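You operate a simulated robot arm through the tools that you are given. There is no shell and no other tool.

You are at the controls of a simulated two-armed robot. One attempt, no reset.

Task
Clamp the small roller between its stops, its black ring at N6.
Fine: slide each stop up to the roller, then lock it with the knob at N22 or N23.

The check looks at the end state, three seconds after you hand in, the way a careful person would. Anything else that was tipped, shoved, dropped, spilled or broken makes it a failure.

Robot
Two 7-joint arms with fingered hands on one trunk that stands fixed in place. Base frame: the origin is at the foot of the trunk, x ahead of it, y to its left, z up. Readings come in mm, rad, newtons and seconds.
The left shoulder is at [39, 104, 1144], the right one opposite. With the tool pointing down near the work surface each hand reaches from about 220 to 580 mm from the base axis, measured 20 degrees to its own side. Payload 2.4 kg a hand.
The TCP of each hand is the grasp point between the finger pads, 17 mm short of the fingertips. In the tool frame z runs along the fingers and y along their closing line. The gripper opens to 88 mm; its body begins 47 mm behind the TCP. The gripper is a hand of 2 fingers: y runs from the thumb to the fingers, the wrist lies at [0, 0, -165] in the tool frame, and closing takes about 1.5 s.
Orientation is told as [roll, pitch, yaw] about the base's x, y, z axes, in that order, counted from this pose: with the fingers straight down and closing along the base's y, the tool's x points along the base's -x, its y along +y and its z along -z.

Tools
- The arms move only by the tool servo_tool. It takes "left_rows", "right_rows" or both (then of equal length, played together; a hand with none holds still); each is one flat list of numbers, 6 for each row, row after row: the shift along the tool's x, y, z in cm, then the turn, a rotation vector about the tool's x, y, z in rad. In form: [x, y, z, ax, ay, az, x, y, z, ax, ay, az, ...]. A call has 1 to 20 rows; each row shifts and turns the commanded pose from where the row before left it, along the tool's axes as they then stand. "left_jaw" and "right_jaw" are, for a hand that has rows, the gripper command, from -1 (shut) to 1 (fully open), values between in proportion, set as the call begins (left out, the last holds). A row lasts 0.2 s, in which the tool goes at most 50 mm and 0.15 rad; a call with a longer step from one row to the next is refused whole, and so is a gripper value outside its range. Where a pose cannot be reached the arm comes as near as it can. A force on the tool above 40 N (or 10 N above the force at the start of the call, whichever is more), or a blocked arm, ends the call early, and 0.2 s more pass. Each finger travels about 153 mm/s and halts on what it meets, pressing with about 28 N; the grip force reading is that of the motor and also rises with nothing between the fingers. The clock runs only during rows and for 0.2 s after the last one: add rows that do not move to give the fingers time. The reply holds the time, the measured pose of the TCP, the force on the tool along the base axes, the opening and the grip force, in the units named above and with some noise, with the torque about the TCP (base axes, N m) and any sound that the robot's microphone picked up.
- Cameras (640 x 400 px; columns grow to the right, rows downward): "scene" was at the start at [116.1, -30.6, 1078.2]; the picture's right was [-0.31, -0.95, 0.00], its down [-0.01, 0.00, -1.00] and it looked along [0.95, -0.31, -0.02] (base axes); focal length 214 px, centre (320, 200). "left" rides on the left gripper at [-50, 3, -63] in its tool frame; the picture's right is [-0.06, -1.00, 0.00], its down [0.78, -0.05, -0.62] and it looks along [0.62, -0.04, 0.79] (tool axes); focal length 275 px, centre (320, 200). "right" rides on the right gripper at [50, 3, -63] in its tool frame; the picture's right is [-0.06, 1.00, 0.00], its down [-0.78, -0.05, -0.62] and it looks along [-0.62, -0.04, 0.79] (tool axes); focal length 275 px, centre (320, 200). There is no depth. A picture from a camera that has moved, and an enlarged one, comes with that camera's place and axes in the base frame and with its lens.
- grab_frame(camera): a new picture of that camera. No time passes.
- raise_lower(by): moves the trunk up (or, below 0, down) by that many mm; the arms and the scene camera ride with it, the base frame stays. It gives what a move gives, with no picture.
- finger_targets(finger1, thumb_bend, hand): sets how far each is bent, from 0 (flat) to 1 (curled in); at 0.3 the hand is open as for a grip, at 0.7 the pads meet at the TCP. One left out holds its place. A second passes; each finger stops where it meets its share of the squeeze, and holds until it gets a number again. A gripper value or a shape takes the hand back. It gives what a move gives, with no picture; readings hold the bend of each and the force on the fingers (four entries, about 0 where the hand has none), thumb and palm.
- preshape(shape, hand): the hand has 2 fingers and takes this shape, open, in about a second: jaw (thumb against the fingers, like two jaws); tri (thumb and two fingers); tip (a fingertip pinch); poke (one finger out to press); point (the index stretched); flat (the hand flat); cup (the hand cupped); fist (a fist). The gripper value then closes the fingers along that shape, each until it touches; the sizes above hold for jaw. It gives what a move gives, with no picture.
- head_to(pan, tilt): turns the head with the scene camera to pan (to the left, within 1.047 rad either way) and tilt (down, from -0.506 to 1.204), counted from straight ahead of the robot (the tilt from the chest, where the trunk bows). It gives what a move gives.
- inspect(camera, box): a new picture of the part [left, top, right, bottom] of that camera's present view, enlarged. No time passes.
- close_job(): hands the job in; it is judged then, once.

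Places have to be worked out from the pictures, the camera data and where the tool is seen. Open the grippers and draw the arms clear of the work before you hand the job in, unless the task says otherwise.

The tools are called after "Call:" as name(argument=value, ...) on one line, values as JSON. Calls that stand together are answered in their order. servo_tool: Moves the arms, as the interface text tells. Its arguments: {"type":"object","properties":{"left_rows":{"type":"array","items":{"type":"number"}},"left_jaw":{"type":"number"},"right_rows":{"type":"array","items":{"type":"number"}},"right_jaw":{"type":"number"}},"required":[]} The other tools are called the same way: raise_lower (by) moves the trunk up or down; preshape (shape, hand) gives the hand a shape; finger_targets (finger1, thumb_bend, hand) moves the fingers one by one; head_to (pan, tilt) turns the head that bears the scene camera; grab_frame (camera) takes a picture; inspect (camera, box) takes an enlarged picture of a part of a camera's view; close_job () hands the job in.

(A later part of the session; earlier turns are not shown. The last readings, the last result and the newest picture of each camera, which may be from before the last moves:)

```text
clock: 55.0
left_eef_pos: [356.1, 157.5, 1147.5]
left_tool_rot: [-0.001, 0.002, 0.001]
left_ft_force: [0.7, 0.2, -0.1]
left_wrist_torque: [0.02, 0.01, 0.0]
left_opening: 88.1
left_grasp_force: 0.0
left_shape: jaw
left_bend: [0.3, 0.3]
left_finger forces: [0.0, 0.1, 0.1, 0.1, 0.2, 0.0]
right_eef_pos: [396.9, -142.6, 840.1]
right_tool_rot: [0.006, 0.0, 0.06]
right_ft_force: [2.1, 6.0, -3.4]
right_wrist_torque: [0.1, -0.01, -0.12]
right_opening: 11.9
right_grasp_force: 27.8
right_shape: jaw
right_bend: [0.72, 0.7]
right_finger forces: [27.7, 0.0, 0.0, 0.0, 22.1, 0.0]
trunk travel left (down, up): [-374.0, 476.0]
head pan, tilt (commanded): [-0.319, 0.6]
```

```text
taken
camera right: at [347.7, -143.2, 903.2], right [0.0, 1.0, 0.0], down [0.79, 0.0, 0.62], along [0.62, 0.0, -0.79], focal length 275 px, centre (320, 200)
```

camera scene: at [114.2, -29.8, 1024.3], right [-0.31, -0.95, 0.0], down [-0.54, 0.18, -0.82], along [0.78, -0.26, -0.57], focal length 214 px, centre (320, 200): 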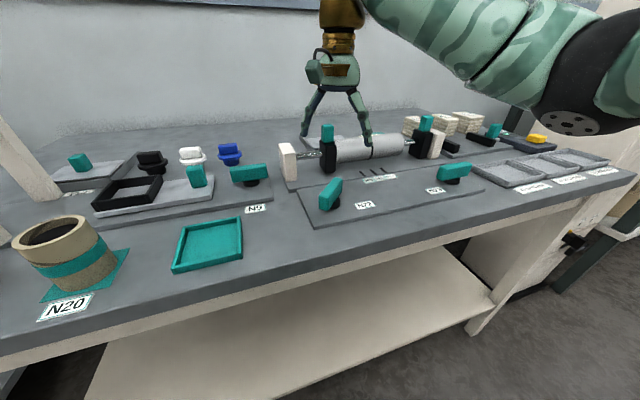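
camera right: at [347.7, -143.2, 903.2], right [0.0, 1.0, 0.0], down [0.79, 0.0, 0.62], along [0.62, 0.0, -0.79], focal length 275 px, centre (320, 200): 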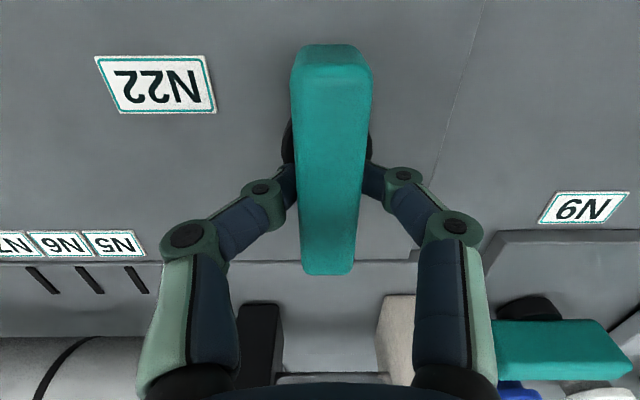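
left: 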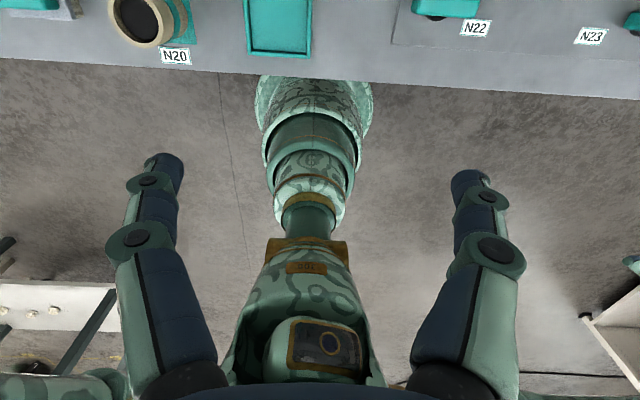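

Yaw is 0.06 and the bar is ~90° turned; torque is only 0.12 N m. I go on another 0.24 rad to see whether there is a stop.

Call:
servo_tool(right_rows=[0, 0, 0, 0, 0, -0.06, 0, 0, 0, 0, 0, -0.06, 0, 0, 0, 0, 0, -0.06, 0, 0, 0, 0, 0, -0.06, 0, 0, 0, 0, 0, 0])

Call:
grab_frame(camera="right")

Call:
inspect(camera="scene", box=[270, 110, 430, 210])

```text
clock: 56.2
left_eef_pos: [357.2, 159.3, 1146.7]
left_tool_rot: [0.001, 0.003, 0.003]
left_ft_force: [-0.6, -0.6, -0.5]
left_wrist_torque: [0.03, 0.0, 0.0]
left_opening: 88.0
left_grasp_force: 0.0
left_shape: jaw
left_bend: [0.3, 0.3]
left_finger forces: [0.1, 0.0, 0.0, 0.1, 0.0, 0.1]
right_eef_pos: [399.7, -142.5, 840.3]
right_tool_rot: [0.005, -0.001, 0.3]
right_ft_force: [5.1, 6.4, -3.2]
right_wrist_torque: [0.1, -0.03, -0.47]
right_opening: 12.2
right_grasp_force: 27.9
right_shape: jaw
right_bend: [0.72, 0.7]
right_finger forces: [33.5, 0.0, 0.0, 0.1, 27.5, 0.0]
trunk travel left (down, up): [-374.0, 476.0]
head pan, tilt (commanded): [-0.319, 0.6]
```

```text
taken
camera right: at [349.3, -155.1, 903.2], right [-0.24, 0.97, 0.0], down [0.76, 0.18, 0.62], along [0.6, 0.15, -0.78], focal length 275 px, centre (320, 200)
```

right: 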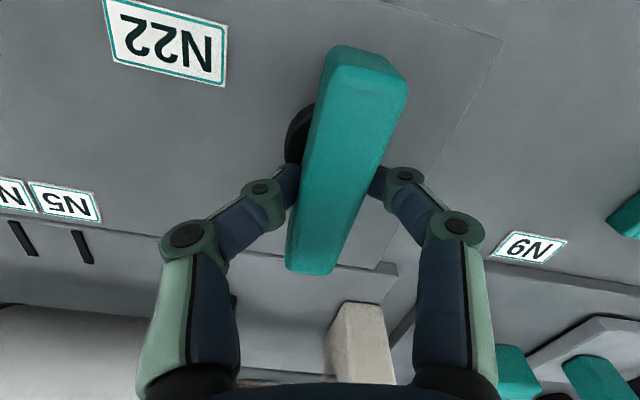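

```text
4.00 times, centred on (350, 160) of scene
camera zoom: at [114.9, -29.3, 1024.3], right [-0.31, -0.95, 0.0], down [-0.54, 0.18, -0.82], along [0.78, -0.26, -0.57], focal length 858 px, centre (200, 360)
```

zoom: 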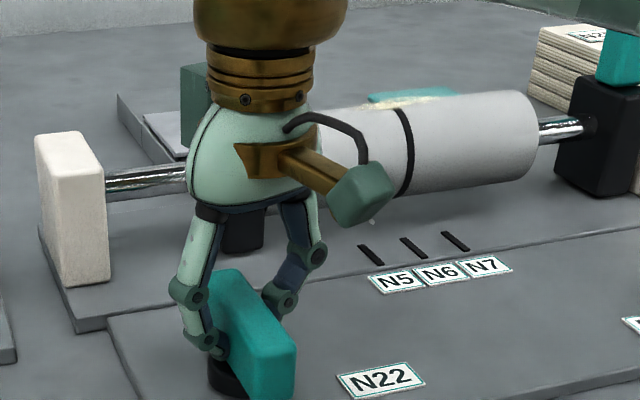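

The bar stopped at ≈90° (0.47 N m, hand slipped on it), so that is the lock position. I open the fingers here without turning back, lift, and look at it.

Call:
servo_tool(right_rows=[0, 0, 0, 0, 0, 0, 0, 0, 0, 0, 0, 0, 0, 0, 0, 0, 0, 0, 0, 0, 0, 0, 0, 0, 0, 0, -1.5, 0, 0, 0, 0, 0, -2, 0, 0, 0, 0, 0, -2, 0, 0, 0, 0, 0, -2, 0, 0, 0, 0, 0, -2.5, 0, 0, 0, 0, 0, 0, 0, 0, 0], right_jaw=1)

Call:
grab_frame(camera="right")

Call:
inspect(camera="scene", box=[270, 110, 430, 210])

```text
clock: 58.4
left_eef_pos: [355.5, 157.7, 1147.4]
left_tool_rot: [0.001, 0.0, 0.002]
left_ft_force: [-0.8, 0.3, -0.2]
left_wrist_torque: [-0.01, 0.0, 0.03]
left_opening: 87.8
left_grasp_force: 0.1
left_shape: jaw
left_bend: [0.3, 0.3]
left_finger forces: [0.0, 0.0, 0.0, 0.0, 0.0, 0.1]
right_eef_pos: [397.5, -143.7, 941.5]
right_tool_rot: [0.004, -0.001, 0.3]
right_ft_force: [0.4, -0.1, -0.8]
right_wrist_torque: [-0.01, 0.0, -0.02]
right_opening: 87.9
right_grasp_force: 0.0
right_shape: jaw
right_bend: [0.3, 0.3]
right_finger forces: [0.0, 0.0, 0.1, 0.0, 0.0, 0.0]
trunk travel left (down, up): [-374.0, 476.0]
head pan, tilt (commanded): [-0.319, 0.6]
```

```text
taken
camera right: at [348.8, -156.1, 1004.8], right [-0.24, 0.97, 0.0], down [0.76, 0.18, 0.62], along [0.6, 0.15, -0.78], focal length 275 px, centre (320, 200)
```

right: 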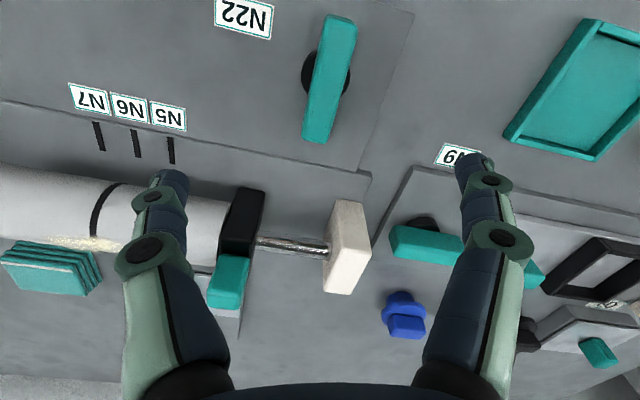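

```text
4.00 times, centred on (350, 160) of scene
camera zoom: at [114.2, -29.8, 1024.3], right [-0.31, -0.95, 0.0], down [-0.54, 0.18, -0.82], along [0.78, -0.26, -0.57], focal length 858 px, centre (200, 360)
```

zoom: 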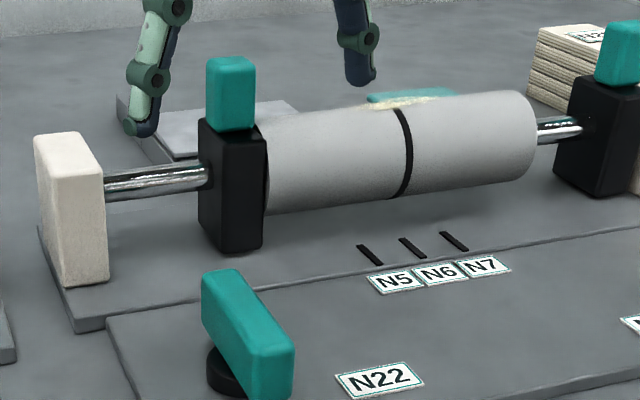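

N22's bar is now across (along x) and nothing else moved. I turn the hand back to yaw 0 and return to the in-plane viewpoint to re-check ring against N6.

Call:
servo_tool(right_rows=[0, 0, 0, 0, 0, 0.15, 0, 0, 0, 0, 0, 0.15, 0, 0, 0, 0, 0, 0])

Call:
servo_tool(right_rows=[-1.0, -2.57, -0.2, 0, 0, 0, -1.0, -2.57, -0.2, 0, 0, 0, -1.0, -2.57, -0.2, 0, 0, 0, -1.0, -2.57, -0.2, 0, 0, 0, -1.0, -2.57, -0.2, 0, 0, 0, 0, 0, 0, 0, 0, 0])

Call:
inspect(camera="right", box=[240, 90, 400, 190])

Call:
grab_frame(camera="right")

```text
clock: 59.2
left_eef_pos: [356.5, 157.3, 1147.6]
left_tool_rot: [0.001, 0.001, 0.0]
left_ft_force: [-0.2, -0.3, -1.1]
left_wrist_torque: [-0.03, 0.0, -0.04]
left_opening: 88.0
left_grasp_force: 0.0
left_shape: jaw
left_bend: [0.3, 0.3]
left_finger forces: [0.0, 0.0, 0.0, 0.0, 0.1, 0.1]
right_eef_pos: [397.5, -143.0, 940.5]
right_tool_rot: [0.005, -0.001, -0.003]
right_ft_force: [-0.3, 0.0, 0.6]
right_wrist_torque: [0.01, -0.01, 0.02]
right_opening: 87.9
right_grasp_force: 0.1
right_shape: jaw
right_bend: [0.3, 0.3]
right_finger forces: [0.1, 0.1, 0.1, 0.0, 0.0, 0.0]
trunk travel left (down, up): [-374.0, 476.0]
head pan, tilt (commanded): [-0.319, 0.6]
```

```text
clock: 60.6
left_eef_pos: [355.5, 158.2, 1147.3]
left_tool_rot: [0.0, 0.0, 0.002]
left_ft_force: [0.7, -0.3, -0.4]
left_wrist_torque: [0.04, 0.02, 0.03]
left_opening: 88.0
left_grasp_force: 0.0
left_shape: jaw
left_bend: [0.3, 0.3]
left_finger forces: [0.0, 0.1, 0.1, 0.0, 0.0, 0.0]
right_eef_pos: [447.2, -271.8, 947.1]
right_tool_rot: [0.006, 0.0, 0.0]
right_ft_force: [-0.1, 0.7, 0.2]
right_wrist_torque: [0.0, 0.04, -0.01]
right_opening: 88.1
right_grasp_force: 0.0
right_shape: jaw
right_bend: [0.3, 0.3]
right_finger forces: [0.1, 0.1, 0.0, 0.1, 0.1, 0.0]
trunk travel left (down, up): [-374.0, 476.0]
head pan, tilt (commanded): [-0.319, 0.6]
```

```text
4.00 times, centred on (320, 140) of right
camera zoom: at [397.1, -269.7, 1010.8], right [0.06, 1.0, 0.01], down [0.78, -0.05, 0.62], along [0.62, -0.03, -0.79], focal length 1101 px, centre (320, 440)
```

zoom: 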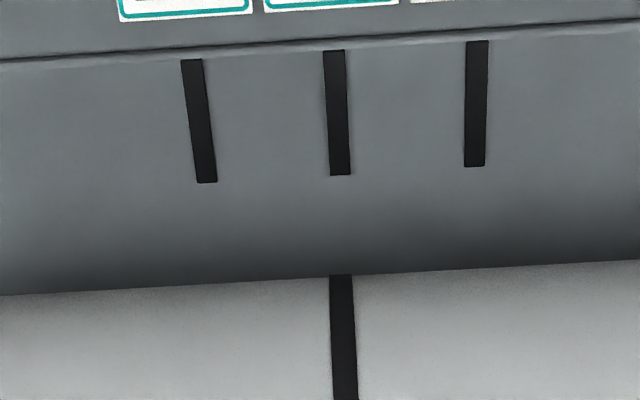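

```text
taken
camera right: at [397.1, -269.7, 1010.8], right [0.06, 1.0, 0.01], down [0.78, -0.05, 0.62], along [0.62, -0.03, -0.79], focal length 275 px, centre (320, 200)
```

right: 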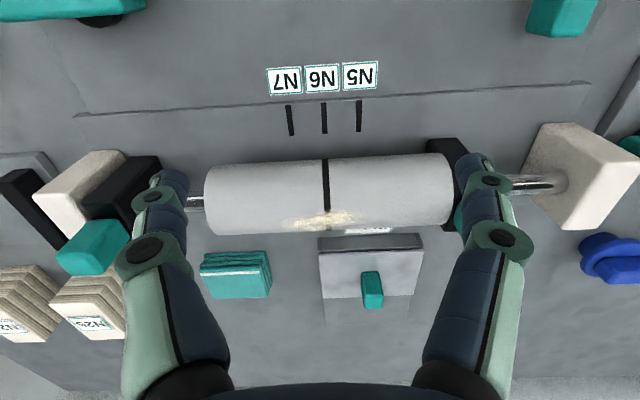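

Ring and mark are still aligned within 1 mm. The right stop's handle (≈(517,-418,893)) is near the edge of reach with a vertical tool, so I move beside it and then pitch the fingers forward ~0.5 rad to bring the wrist closer.

Call:
servo_tool(right_rows=[0, -2.92, -0.56, 0, 0, 0, 0, -2.92, -0.56, 0, 0, 0, 0, -2.92, -0.56, 0, 0, 0, 0, -2.92, -0.56, 0, 0, 0, 0, -2.92, -0.56, 0, 0, 0, 0, 0, 0, 0, 0, 0])

Call:
servo_tool(right_rows=[0, 0, 0, 0, -0.1, 0, 0, 0, 0, 0, -0.1, 0, 0, 0, 0, 0, -0.1, 0, 0, 0, 0, 0, -0.1, 0, 0, 0, 0, 0, -0.1, 0, 0, 0, 0, 0, 0, 0])

Call:
grab_frame(camera="right")

Call:
grab_frame(camera="scene")

```text
clock: 62.0
left_eef_pos: [354.9, 158.2, 1146.8]
left_tool_rot: [-0.001, 0.001, 0.001]
left_ft_force: [1.3, -0.2, 0.7]
left_wrist_torque: [0.02, 0.01, -0.03]
left_opening: 87.7
left_grasp_force: 0.2
left_shape: jaw
left_bend: [0.3, 0.3]
left_finger forces: [0.0, 0.0, 0.0, 0.0, 0.0, 0.1]
right_eef_pos: [447.9, -418.1, 976.1]
right_tool_rot: [0.007, -0.001, 0.002]
right_ft_force: [0.1, -1.0, -0.2]
right_wrist_torque: [0.02, 0.01, -0.02]
right_opening: 88.0
right_grasp_force: 0.0
right_shape: jaw
right_bend: [0.3, 0.3]
right_finger forces: [0.0, 0.0, 0.0, 0.0, 0.1, 0.0]
trunk travel left (down, up): [-374.0, 476.0]
head pan, tilt (commanded): [-0.319, 0.6]
```

```text
clock: 63.4
left_eef_pos: [356.6, 158.0, 1146.8]
left_tool_rot: [-0.001, 0.0, 0.0]
left_ft_force: [-0.3, -0.7, 0.5]
left_wrist_torque: [-0.01, -0.01, -0.01]
left_opening: 87.9
left_grasp_force: 0.0
left_shape: jaw
left_bend: [0.3, 0.3]
left_finger forces: [0.0, 0.0, 0.0, 0.0, 0.0, 0.1]
right_eef_pos: [448.3, -417.2, 976.0]
right_tool_rot: [0.006, -0.5, -0.003]
right_ft_force: [0.2, -0.4, 0.1]
right_wrist_torque: [-0.01, 0.0, -0.01]
right_opening: 87.9
right_grasp_force: 0.0
right_shape: jaw
right_bend: [0.3, 0.3]
right_finger forces: [0.0, 0.0, 0.0, 0.0, 0.1, 0.1]
trunk travel left (down, up): [-374.0, 476.0]
head pan, tilt (commanded): [-0.319, 0.6]
```

```text
taken
camera right: at [373.2, -415.4, 1008.4], right [0.05, 1.0, 0.03], down [0.39, -0.05, 0.92], along [0.92, -0.04, -0.39], focal length 275 px, centre (320, 200)
```

right: 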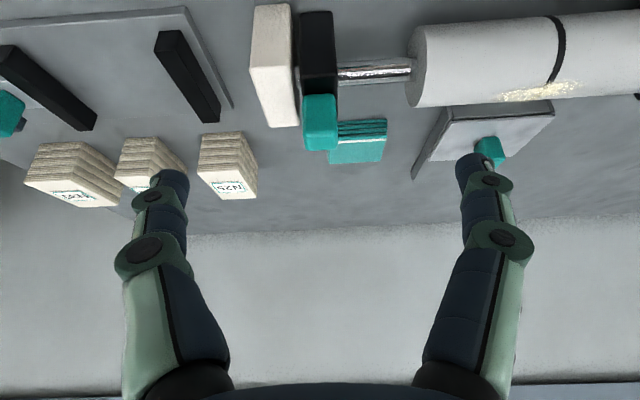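

```text
taken
camera scene: at [114.1, -29.9, 1024.3], right [-0.31, -0.95, 0.0], down [-0.54, 0.18, -0.82], along [0.78, -0.26, -0.57], focal length 214 px, centre (320, 200)
```

scene: 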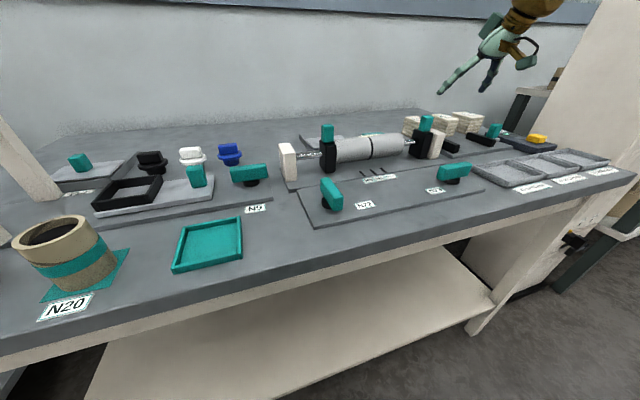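

The tilted pose is reachable, and the handle recomputes to ≈(517,-420,893). I move forward over it, then look before going down.

Call:
servo_tool(right_rows=[-1.275, -0.06, 1.265, 0, 0, 0, -1.275, -0.06, 1.265, 0, 0, 0, -1.275, -0.06, 1.265, 0, 0, 0, -1.275, -0.06, 1.265, 0, 0, 0, 0, 0, 0, 0, 0, 0])

Call:
grab_frame(camera="right")

Call:
inspect(camera="scene", box=[370, 50, 530, 150])

```text
clock: 64.6
left_eef_pos: [356.5, 157.7, 1147.8]
left_tool_rot: [0.001, 0.001, 0.003]
left_ft_force: [0.0, 0.0, 0.2]
left_wrist_torque: [-0.01, 0.02, -0.01]
left_opening: 87.9
left_grasp_force: 0.0
left_shape: jaw
left_bend: [0.3, 0.3]
left_finger forces: [0.0, 0.1, 0.0, 0.0, 0.1, 0.1]
right_eef_pos: [518.0, -420.3, 957.2]
right_tool_rot: [0.007, -0.5, -0.002]
right_ft_force: [0.1, 0.8, 0.3]
right_wrist_torque: [-0.03, -0.05, 0.02]
right_opening: 87.8
right_grasp_force: 0.0
right_shape: jaw
right_bend: [0.3, 0.3]
right_finger forces: [0.0, 0.0, 0.1, 0.0, 0.0, 0.1]
trunk travel left (down, up): [-374.0, 476.0]
head pan, tilt (commanded): [-0.319, 0.6]
```

```text
taken
camera right: at [442.4, -417.6, 988.8], right [0.05, 1.0, 0.03], down [0.39, -0.05, 0.92], along [0.92, -0.04, -0.39], focal length 275 px, centre (320, 200)
```

right: 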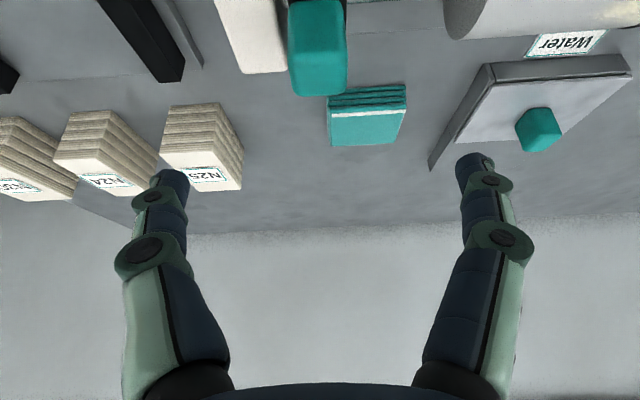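

```text
4.00 times, centred on (450, 100) of scene
camera zoom: at [114.2, -29.8, 1024.3], right [-0.31, -0.95, 0.0], down [-0.54, 0.18, -0.82], along [0.78, -0.26, -0.57], focal length 858 px, centre (-200, 600)
```

zoom: 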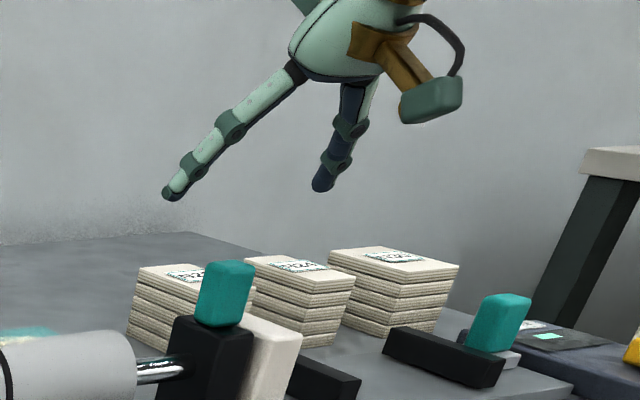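

The handle is right below and centred (y≈-419.6). I descend vertically to TCP z≈904.

Call:
servo_tool(right_rows=[0.635, 0, 1.163, 0, 0, 0, 0.635, 0, 1.163, 0, 0, 0, 0.635, 0, 1.163, 0, 0, 0, 0.635, 0, 1.163, 0, 0, 0, 0, 0, 0, 0, 0, 0])

Call:
grab_frame(camera="right")

Call:
inspect(camera="scene", box=[370, 50, 530, 150])

```text
clock: 65.8
left_eef_pos: [356.1, 157.2, 1148.4]
left_tool_rot: [-0.001, 0.001, 0.003]
left_ft_force: [-0.8, -0.3, 0.8]
left_wrist_torque: [-0.03, 0.0, 0.01]
left_opening: 88.1
left_grasp_force: 0.0
left_shape: jaw
left_bend: [0.3, 0.3]
left_finger forces: [0.0, 0.0, 0.0, 0.0, 0.0, 0.0]
right_eef_pos: [517.2, -421.2, 904.9]
right_tool_rot: [0.007, -0.5, -0.003]
right_ft_force: [-0.4, 1.1, 0.6]
right_wrist_torque: [-0.01, 0.01, -0.03]
right_opening: 87.7
right_grasp_force: 0.0
right_shape: jaw
right_bend: [0.3, 0.3]
right_finger forces: [0.1, 0.0, 0.1, 0.0, 0.0, 0.0]
trunk travel left (down, up): [-374.0, 476.0]
head pan, tilt (commanded): [-0.319, 0.6]
```

```text
taken
camera right: at [442.5, -418.2, 935.8], right [0.05, 1.0, 0.04], down [0.39, -0.05, 0.92], along [0.92, -0.04, -0.39], focal length 275 px, centre (320, 200)
```

right: 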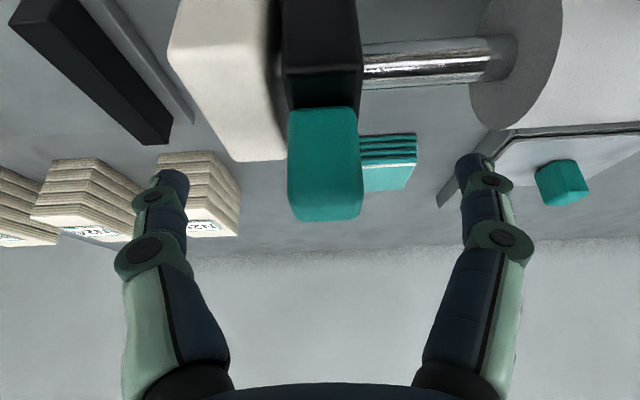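

```text
4.00 times, centred on (450, 100) of scene
camera zoom: at [114.2, -29.9, 1024.3], right [-0.31, -0.95, 0.0], down [-0.54, 0.18, -0.82], along [0.78, -0.26, -0.57], focal length 858 px, centre (-200, 600)
```

zoom: 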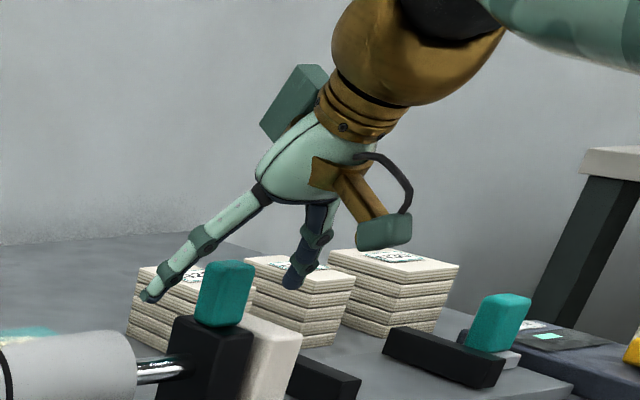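

The handle sits between the fingers. I lower 4 mm more for a better grip and close.

Call:
servo_tool(right_rows=[0.19, 0.05, 0.35, 0, 0, 0, 0, 0, 0, 0, 0, 0])

Call:
servo_tool(right_rows=[0, 0, 0, 0, 0, 0, 0, 0, 0, 0, 0, 0, 0, 0, 0, 0, 0, 0, 0, 0, 0, 0, 0, 0, 0, 0, 0, 0, 0, 0, 0, 0, 0, 0, 0, 0, 0, 0, 0, 0, 0, 0, 0, 0, 0, 0, 0, 0], right_jaw=-1)

Call:
grab_frame(camera="right")

Call:
inspect(camera="scene", box=[370, 50, 530, 150])

```text
clock: 66.4
left_eef_pos: [356.0, 158.2, 1146.9]
left_tool_rot: [0.0, 0.001, 0.002]
left_ft_force: [0.3, -0.5, -0.2]
left_wrist_torque: [-0.04, -0.03, 0.0]
left_opening: 87.9
left_grasp_force: 0.0
left_shape: jaw
left_bend: [0.3, 0.3]
left_finger forces: [0.0, 0.0, 0.0, 0.0, 0.1, 0.1]
right_eef_pos: [517.1, -420.3, 900.9]
right_tool_rot: [0.005, -0.503, -0.003]
right_ft_force: [-0.1, 0.2, -0.9]
right_wrist_torque: [0.02, 0.01, -0.02]
right_opening: 88.3
right_grasp_force: 0.2
right_shape: jaw
right_bend: [0.3, 0.3]
right_finger forces: [0.0, 0.0, 0.0, 0.0, 0.0, 0.0]
trunk travel left (down, up): [-374.0, 476.0]
head pan, tilt (commanded): [-0.319, 0.6]
```

```text
clock: 68.2
left_eef_pos: [356.0, 157.9, 1148.2]
left_tool_rot: [0.0, 0.001, 0.003]
left_ft_force: [0.8, -0.7, 0.0]
left_wrist_torque: [0.02, 0.03, 0.0]
left_opening: 87.6
left_grasp_force: 0.1
left_shape: jaw
left_bend: [0.3, 0.3]
left_finger forces: [0.0, 0.1, 0.0, 0.0, 0.0, 0.1]
right_eef_pos: [516.6, -419.4, 900.6]
right_tool_rot: [0.007, -0.498, -0.003]
right_ft_force: [-0.3, -0.3, -1.2]
right_wrist_torque: [0.0, -0.01, 0.01]
right_opening: 16.3
right_grasp_force: 27.8
right_shape: jaw
right_bend: [0.73, 0.7]
right_finger forces: [24.0, 0.0, 0.0, 0.0, 23.9, 0.0]
trunk travel left (down, up): [-374.0, 476.0]
head pan, tilt (commanded): [-0.319, 0.6]
```

```text
taken
camera right: at [442.1, -417.5, 931.8], right [0.05, 1.0, 0.04], down [0.39, -0.05, 0.92], along [0.92, -0.04, -0.39], focal length 275 px, centre (320, 200)
```

right: 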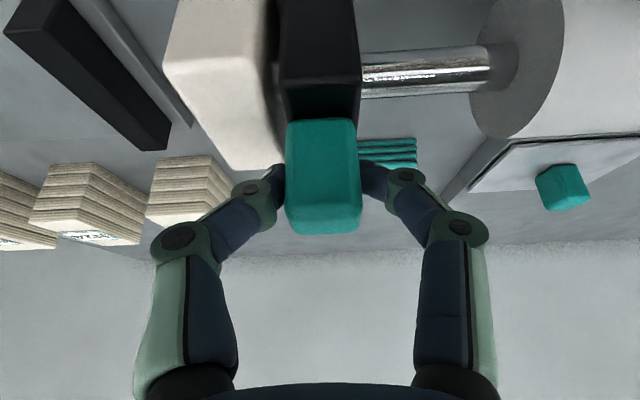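

```text
4.00 times, centred on (450, 100) of scene
camera zoom: at [114.4, -29.9, 1024.3], right [-0.31, -0.95, 0.0], down [-0.54, 0.18, -0.82], along [0.78, -0.26, -0.57], focal length 858 px, centre (-200, 600)
```

zoom: 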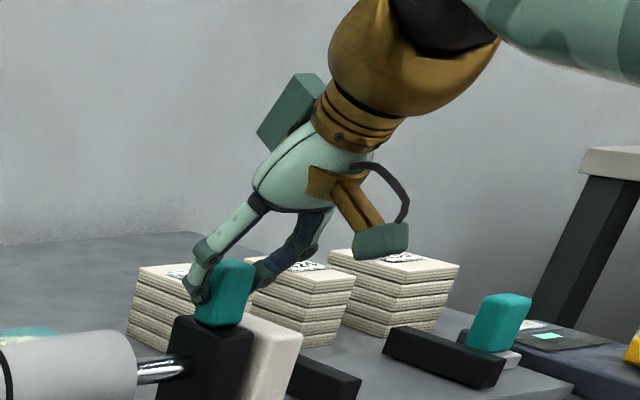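

Gripped. I slide the right stop 40 mm toward the roller (+y).

Call:
servo_tool(right_rows=[0, 0.4, 0, 0, 0, 0, 0, 0.4, 0, 0, 0, 0, 0, 0.4, 0, 0, 0, 0, 0, 0.4, 0, 0, 0, 0, 0, 0.4, 0, 0, 0, 0, 0, 0.4, 0, 0, 0, 0, 0, 0.4, 0, 0, 0, 0, 0, 0.4, 0, 0, 0, 0, 0, 0.4, 0, 0, 0, 0, 0, 0.4, 0, 0, 0, 0, 0, 0, 0, 0, 0, 0])

Call:
grab_frame(camera="right")

Call:
inspect(camera="scene", box=[300, 80, 460, 180])

```text
clock: 70.6
left_eef_pos: [355.7, 157.7, 1147.5]
left_tool_rot: [0.0, 0.001, 0.003]
left_ft_force: [-0.8, 0.4, 0.4]
left_wrist_torque: [-0.06, 0.05, 0.0]
left_opening: 87.9
left_grasp_force: 0.0
left_shape: jaw
left_bend: [0.3, 0.3]
left_finger forces: [0.0, 0.0, 0.1, 0.1, 0.0, 0.1]
right_eef_pos: [517.7, -380.0, 901.6]
right_tool_rot: [0.007, -0.497, -0.004]
right_ft_force: [-0.3, 0.8, -6.2]
right_wrist_torque: [0.02, 0.03, -0.02]
right_opening: 16.5
right_grasp_force: 27.7
right_shape: jaw
right_bend: [0.73, 0.7]
right_finger forces: [23.9, 0.0, 0.0, 0.0, 23.9, 0.0]
trunk travel left (down, up): [-374.0, 476.0]
head pan, tilt (commanded): [-0.319, 0.6]
```

```text
taken
camera right: at [442.3, -377.2, 932.4], right [0.05, 1.0, 0.04], down [0.39, -0.05, 0.92], along [0.92, -0.04, -0.39], focal length 275 px, centre (320, 200)
```

right: 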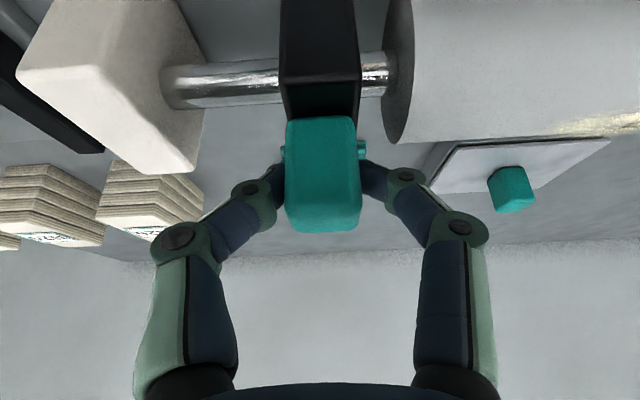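

```text
4.00 times, centred on (380, 130) of scene
camera zoom: at [114.5, -30.1, 1024.3], right [-0.31, -0.95, 0.0], down [-0.54, 0.18, -0.82], along [0.78, -0.26, -0.57], focal length 858 px, centre (80, 480)
```

zoom: 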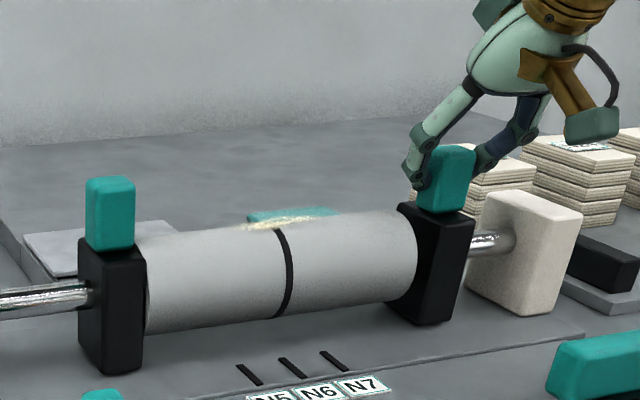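

About 10–12 mm remain to the roller end face. I go 8 mm more, then approach in small steps watching for contact.

Call:
servo_tool(right_rows=[0, 0.3, 0, 0, 0, 0, 0, 0.3, 0, 0, 0, 0, 0, 0.2, 0, 0, 0, 0, 0, 0, 0, 0, 0, 0])

Call:
inspect(camera="right", box=[280, 0, 440, 100])

Call:
inspect(camera="scene", box=[330, 110, 430, 172])

```text
clock: 71.6
left_eef_pos: [356.1, 156.3, 1147.8]
left_tool_rot: [0.0, 0.001, 0.0]
left_ft_force: [-0.1, 0.8, -0.2]
left_wrist_torque: [-0.03, 0.02, 0.03]
left_opening: 88.0
left_grasp_force: 0.1
left_shape: jaw
left_bend: [0.3, 0.3]
left_finger forces: [0.1, 0.0, 0.0, 0.0, 0.1, 0.0]
right_eef_pos: [516.7, -371.9, 900.1]
right_tool_rot: [0.009, -0.501, -0.004]
right_ft_force: [-2.1, -1.0, -3.8]
right_wrist_torque: [-0.03, 0.04, 0.03]
right_opening: 16.0
right_grasp_force: 28.2
right_shape: jaw
right_bend: [0.73, 0.7]
right_finger forces: [23.8, 0.0, 0.1, 0.0, 24.7, 0.0]
trunk travel left (down, up): [-374.0, 476.0]
head pan, tilt (commanded): [-0.319, 0.6]
```

```text
4.00 times, centred on (360, 50) of right
camera zoom: at [442.5, -369.4, 932.0], right [0.05, 1.0, 0.04], down [0.39, -0.05, 0.92], along [0.92, -0.04, -0.39], focal length 1101 px, centre (160, 800)
```

zoom: 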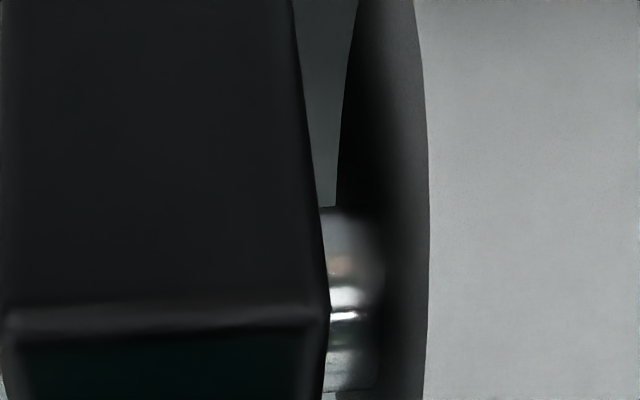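

```text
6.40 times, centred on (380, 141) of scene
camera zoom: at [114.2, -30.1, 1024.3], right [-0.31, -0.95, 0.0], down [-0.54, 0.18, -0.82], along [0.78, -0.26, -0.57], focal length 1373 px, centre (-64, 578)
```

zoom: 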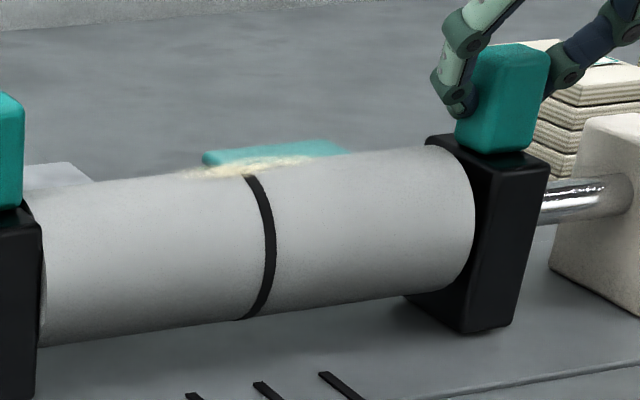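

A few millimetres of gap remain. I advance 3 mm, then single-millimetre steps, checking the force.

Call:
servo_tool(right_rows=[0, 0.15, 0, 0, 0, 0, 0, 0.15, 0, 0, 0, 0, 0, 0, 0, 0, 0, 0])

Call:
inspect(camera="right", box=[280, 0, 440, 100])

Call:
inspect(camera="scene", box=[330, 110, 430, 172])

```text
clock: 72.4
left_eef_pos: [356.2, 157.0, 1147.3]
left_tool_rot: [0.0, -0.001, 0.003]
left_ft_force: [-0.7, 0.3, -0.1]
left_wrist_torque: [-0.01, 0.0, -0.01]
left_opening: 87.8
left_grasp_force: 0.1
left_shape: jaw
left_bend: [0.3, 0.3]
left_finger forces: [0.1, 0.0, 0.0, 0.1, 0.0, 0.0]
right_eef_pos: [518.3, -368.5, 900.1]
right_tool_rot: [0.009, -0.499, -0.003]
right_ft_force: [-1.2, -0.8, -2.8]
right_wrist_torque: [-0.01, 0.04, -0.02]
right_opening: 16.2
right_grasp_force: 28.3
right_shape: jaw
right_bend: [0.73, 0.7]
right_finger forces: [23.8, 0.0, 0.1, 0.0, 24.6, 0.0]
trunk travel left (down, up): [-374.0, 476.0]
head pan, tilt (commanded): [-0.319, 0.6]
```

```text
4.00 times, centred on (360, 50) of right
camera zoom: at [442.4, -366.1, 932.0], right [0.06, 1.0, 0.04], down [0.39, -0.05, 0.92], along [0.92, -0.04, -0.39], focal length 1101 px, centre (160, 800)
```

zoom: 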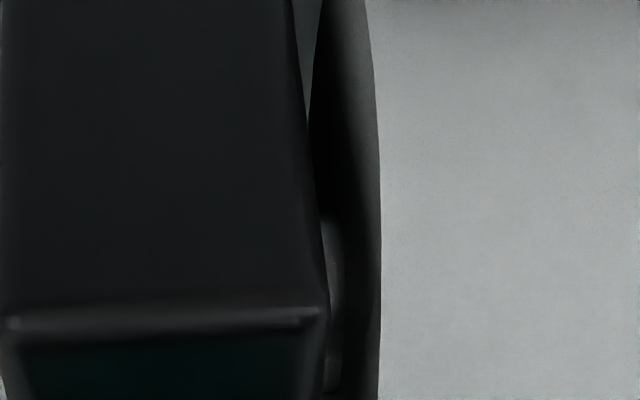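

```text
6.40 times, centred on (380, 141) of scene
camera zoom: at [114.3, -30.1, 1024.3], right [-0.31, -0.95, 0.0], down [-0.54, 0.18, -0.82], along [0.78, -0.26, -0.57], focal length 1373 px, centre (-64, 578)
```

zoom: 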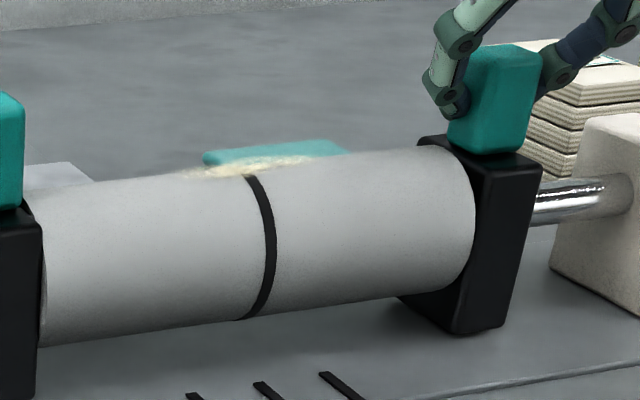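

Still closing freely with no contact force. I advance 3 mm more in 1 mm rows.

Call:
servo_tool(right_rows=[0, 0.1, 0, 0, 0, 0, 0, 0.1, 0, 0, 0, 0, 0, 0.1, 0, 0, 0, 0, 0, 0, 0, 0, 0, 0])

Call:
inspect(camera="right", box=[280, 0, 440, 100])

Call:
inspect(camera="scene", box=[330, 110, 430, 172])

```text
clock: 73.4
left_eef_pos: [356.2, 156.7, 1147.5]
left_tool_rot: [0.0, -0.001, 0.003]
left_ft_force: [-0.7, 0.3, -0.4]
left_wrist_torque: [0.01, -0.02, -0.02]
left_opening: 87.9
left_grasp_force: 0.1
left_shape: jaw
left_bend: [0.3, 0.3]
left_finger forces: [0.0, 0.0, 0.1, 0.0, 0.0, 0.0]
right_eef_pos: [516.8, -364.9, 900.0]
right_tool_rot: [0.006, -0.5, -0.003]
right_ft_force: [-1.9, -0.8, -1.1]
right_wrist_torque: [0.0, 0.02, 0.03]
right_opening: 16.5
right_grasp_force: 27.6
right_shape: jaw
right_bend: [0.73, 0.7]
right_finger forces: [23.8, 0.0, 0.0, 0.0, 24.7, 0.1]
trunk travel left (down, up): [-374.0, 476.0]
head pan, tilt (commanded): [-0.319, 0.6]
```

```text
4.00 times, centred on (360, 50) of right
camera zoom: at [442.3, -363.1, 931.9], right [0.05, 1.0, 0.03], down [0.39, -0.05, 0.92], along [0.92, -0.04, -0.39], focal length 1101 px, centre (160, 800)
```

zoom: 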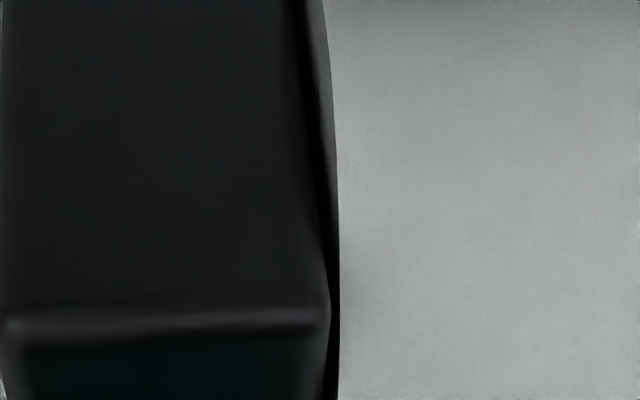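

```text
6.40 times, centred on (380, 141) of scene
camera zoom: at [114.3, -30.0, 1024.3], right [-0.31, -0.95, 0.0], down [-0.54, 0.18, -0.82], along [0.78, -0.26, -0.57], focal length 1373 px, centre (-64, 578)
```

zoom: 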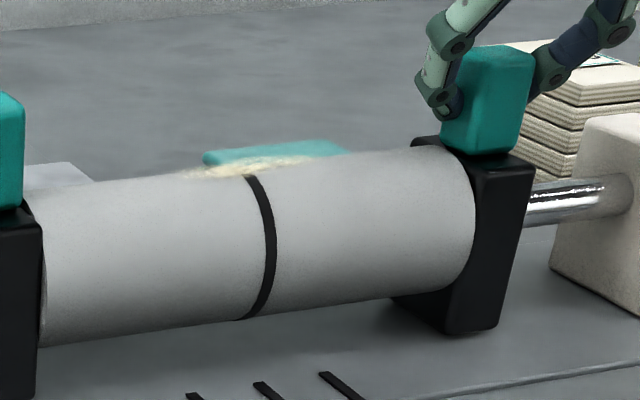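

Contact is nearly there (gap ≲1 mm). I continue in 0.5 mm rows.

Call:
servo_tool(right_rows=[0, 0.05, 0, 0, 0, 0, 0, 0.05, 0, 0, 0, 0, 0, 0.05, 0, 0, 0, 0, 0, 0, 0, 0, 0, 0])

Call:
inspect(camera="right", box=[280, 0, 440, 100])

Call:
inspect(camera="scene", box=[330, 110, 430, 172])

```text
clock: 74.4
left_eef_pos: [356.5, 156.6, 1148.6]
left_tool_rot: [0.001, 0.003, 0.001]
left_ft_force: [-0.6, 0.1, 0.5]
left_wrist_torque: [0.0, 0.03, 0.01]
left_opening: 87.9
left_grasp_force: 0.0
left_shape: jaw
left_bend: [0.3, 0.3]
left_finger forces: [0.0, 0.1, 0.1, 0.0, 0.1, 0.0]
right_eef_pos: [516.6, -364.9, 900.8]
right_tool_rot: [0.004, -0.5, -0.003]
right_ft_force: [-0.5, -0.8, -4.0]
right_wrist_torque: [-0.01, 0.05, 0.01]
right_opening: 16.4
right_grasp_force: 28.5
right_shape: jaw
right_bend: [0.73, 0.7]
right_finger forces: [23.6, 0.0, 0.1, 0.0, 24.6, 0.0]
trunk travel left (down, up): [-374.0, 476.0]
head pan, tilt (commanded): [-0.319, 0.6]
```

```text
4.00 times, centred on (360, 50) of right
camera zoom: at [442.3, -362.1, 932.2], right [0.05, 1.0, 0.03], down [0.39, -0.05, 0.92], along [0.92, -0.04, -0.39], focal length 1101 px, centre (160, 800)
```

zoom: 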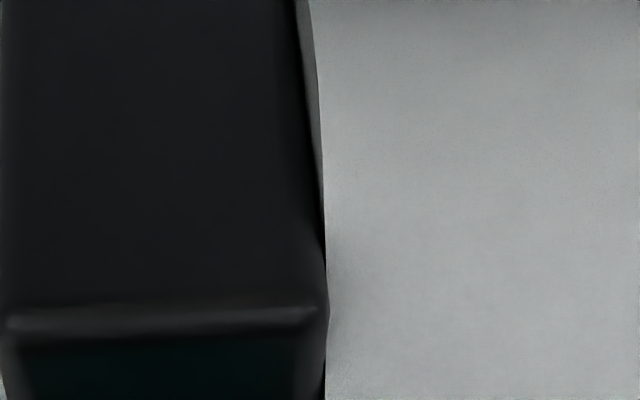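

```text
6.40 times, centred on (380, 141) of scene
camera zoom: at [114.5, -30.2, 1024.3], right [-0.31, -0.95, 0.0], down [-0.54, 0.18, -0.82], along [0.78, -0.26, -0.57], focal length 1373 px, centre (-64, 578)
```

zoom: 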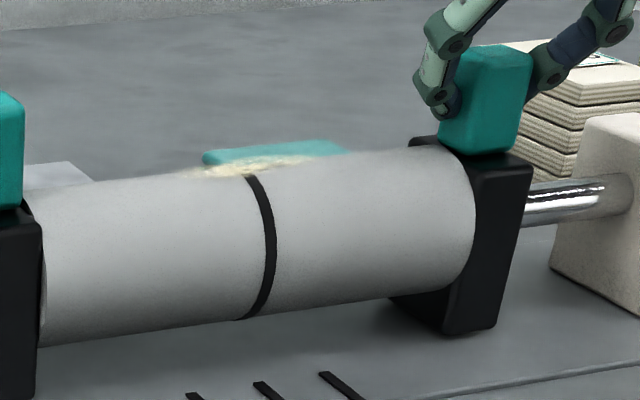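

The visible gap is almost gone but there's no reaction force yet. I continue 1.5 mm in 0.5 mm rows.

Call:
servo_tool(right_rows=[0, 0.05, 0, 0, 0, 0, 0, 0.05, 0, 0, 0, 0, 0, 0.05, 0, 0, 0, 0, 0, 0, 0, 0, 0, 0])

Call:
inspect(camera="right", box=[280, 0, 440, 100])

Call:
inspect(camera="scene", box=[330, 110, 430, 172])

```text
clock: 75.4
left_eef_pos: [356.2, 155.8, 1147.2]
left_tool_rot: [0.0, 0.001, -0.001]
left_ft_force: [-0.8, -0.4, -0.4]
left_wrist_torque: [-0.02, -0.05, -0.01]
left_opening: 88.1
left_grasp_force: 0.0
left_shape: jaw
left_bend: [0.3, 0.3]
left_finger forces: [0.0, 0.0, 0.0, 0.0, 0.0, 0.0]
right_eef_pos: [517.4, -362.5, 901.1]
right_tool_rot: [0.008, -0.503, -0.004]
right_ft_force: [-0.6, -3.8, -2.7]
right_wrist_torque: [-0.08, 0.0, -0.01]
right_opening: 16.1
right_grasp_force: 27.8
right_shape: jaw
right_bend: [0.73, 0.7]
right_finger forces: [22.9, 0.0, 0.1, 0.1, 27.9, 0.0]
trunk travel left (down, up): [-374.0, 476.0]
head pan, tilt (commanded): [-0.319, 0.6]
```

```text
4.00 times, centred on (360, 50) of right
camera zoom: at [442.3, -360.6, 932.0], right [0.06, 1.0, 0.04], down [0.39, -0.05, 0.92], along [0.92, -0.04, -0.39], focal length 1101 px, centre (160, 800)
```

zoom: 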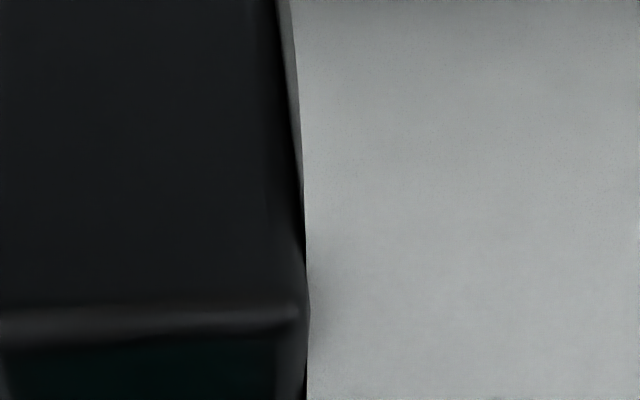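

```text
6.40 times, centred on (380, 141) of scene
camera zoom: at [114.3, -30.5, 1024.3], right [-0.31, -0.95, 0.0], down [-0.54, 0.18, -0.82], along [0.78, -0.26, -0.57], focal length 1373 px, centre (-64, 578)
```

zoom: 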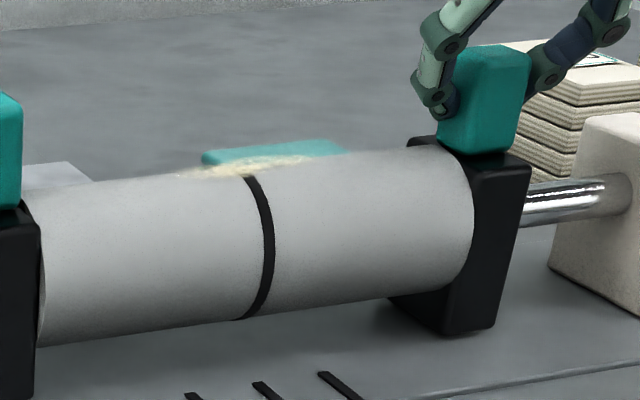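

Contact: reaction -3.8 N while the roller stays put, so the locked left stop is holding. I press 1 mm further to make sure of firm seating.

Call:
servo_tool(right_rows=[0, 0.05, 0, 0, 0, 0, 0, 0.05, 0, 0, 0, 0, 0, 0, 0, 0, 0, 0, 0, 0, 0, 0, 0, 0])

Call:
inspect(camera="scene", box=[330, 110, 430, 172])

Call:
inspect(camera="scene", box=[290, 120, 350, 158])

```text
clock: 76.4
left_eef_pos: [355.0, 157.1, 1147.5]
left_tool_rot: [0.0, 0.0, 0.0]
left_ft_force: [0.7, 0.0, -0.6]
left_wrist_torque: [-0.01, -0.02, -0.03]
left_opening: 88.1
left_grasp_force: 0.0
left_shape: jaw
left_bend: [0.3, 0.3]
left_finger forces: [0.1, 0.0, 0.0, 0.0, 0.0, 0.0]
right_eef_pos: [517.7, -361.3, 900.5]
right_tool_rot: [0.006, -0.5, -0.005]
right_ft_force: [-1.4, -4.9, -2.2]
right_wrist_torque: [-0.09, 0.04, -0.04]
right_opening: 16.5
right_grasp_force: 28.1
right_shape: jaw
right_bend: [0.73, 0.7]
right_finger forces: [23.0, 0.1, 0.0, 0.0, 28.0, 0.0]
trunk travel left (down, up): [-374.0, 476.0]
head pan, tilt (commanded): [-0.319, 0.6]
```

```text
6.40 times, centred on (380, 141) of scene
camera zoom: at [114.2, -30.4, 1024.3], right [-0.31, -0.95, 0.0], down [-0.54, 0.18, -0.82], along [0.78, -0.26, -0.57], focal length 1373 px, centre (-64, 578)
```

zoom: 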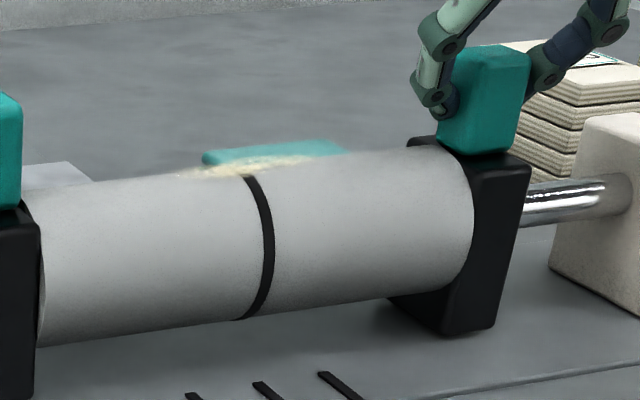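

```text
10.53 times, centred on (320, 139) of scene
camera zoom: at [114.2, -30.4, 1024.3], right [-0.31, -0.95, 0.0], down [-0.54, 0.18, -0.82], along [0.78, -0.26, -0.57], focal length 2258 px, centre (320, 842)
```

zoom: 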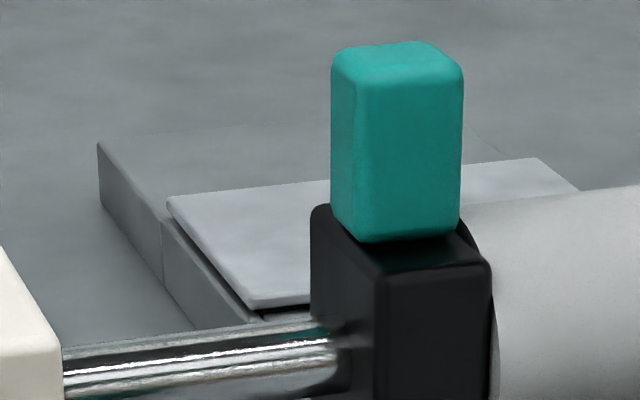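

The roller holds at ~5 N push, so the left lock works and both stops touch. I open the fingers and lift straight up.

Call:
servo_tool(right_rows=[0, 0, 0, 0, 0, 0, 0, 0, 0, 0, 0, 0, 0, 0, 0, 0, 0, 0, 0, 0, 0, 0, 0, 0, -0.6, 0, -1.1, 0, 0, 0, -0.72, 0, -1.32, 0, 0, 0, -0.72, 0, -1.32, 0, 0, 0, -0.72, 0, -1.32, 0, 0, 0, 0, 0, 0, 0, 0, 0], right_jaw=1)

Call:
grab_frame(camera="right")

Call:
inspect(camera="scene", box=[330, 110, 430, 172])

```text
clock: 78.4
left_eef_pos: [355.5, 156.9, 1147.8]
left_tool_rot: [0.0, -0.001, 0.001]
left_ft_force: [0.2, -0.3, 0.4]
left_wrist_torque: [-0.02, 0.05, 0.02]
left_opening: 87.9
left_grasp_force: 0.1
left_shape: jaw
left_bend: [0.3, 0.3]
left_finger forces: [0.0, 0.1, 0.1, 0.0, 0.0, 0.1]
right_eef_pos: [517.4, -360.7, 958.8]
right_tool_rot: [0.004, -0.501, -0.001]
right_ft_force: [-0.1, 0.2, -1.1]
right_wrist_torque: [0.01, 0.01, 0.0]
right_opening: 88.2
right_grasp_force: 0.0
right_shape: jaw
right_bend: [0.3, 0.3]
right_finger forces: [0.1, 0.0, 0.0, 0.0, 0.0, 0.0]
trunk travel left (down, up): [-374.0, 476.0]
head pan, tilt (commanded): [-0.319, 0.6]
```

```text
taken
camera right: at [442.4, -358.8, 991.0], right [0.05, 1.0, 0.04], down [0.39, -0.05, 0.92], along [0.92, -0.04, -0.39], focal length 275 px, centre (320, 200)
```

right: 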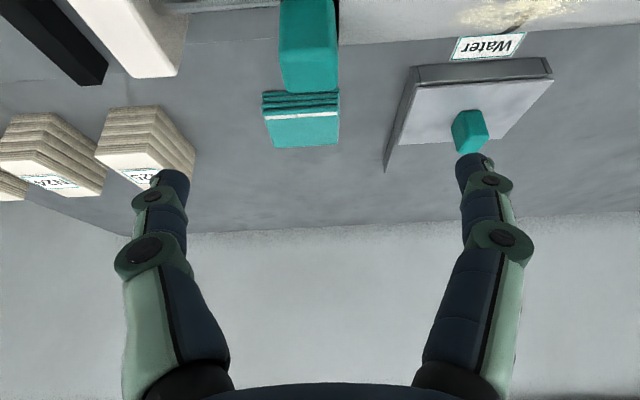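

```text
6.40 times, centred on (380, 141) of scene
camera zoom: at [114.2, -29.8, 1024.3], right [-0.31, -0.95, 0.0], down [-0.54, 0.18, -0.82], along [0.78, -0.26, -0.57], focal length 1373 px, centre (-64, 578)
```

zoom: 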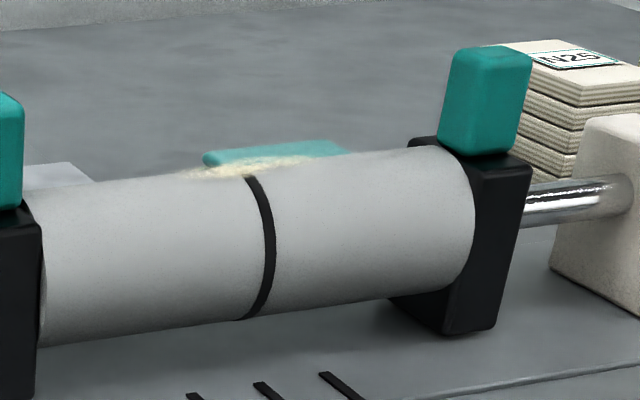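

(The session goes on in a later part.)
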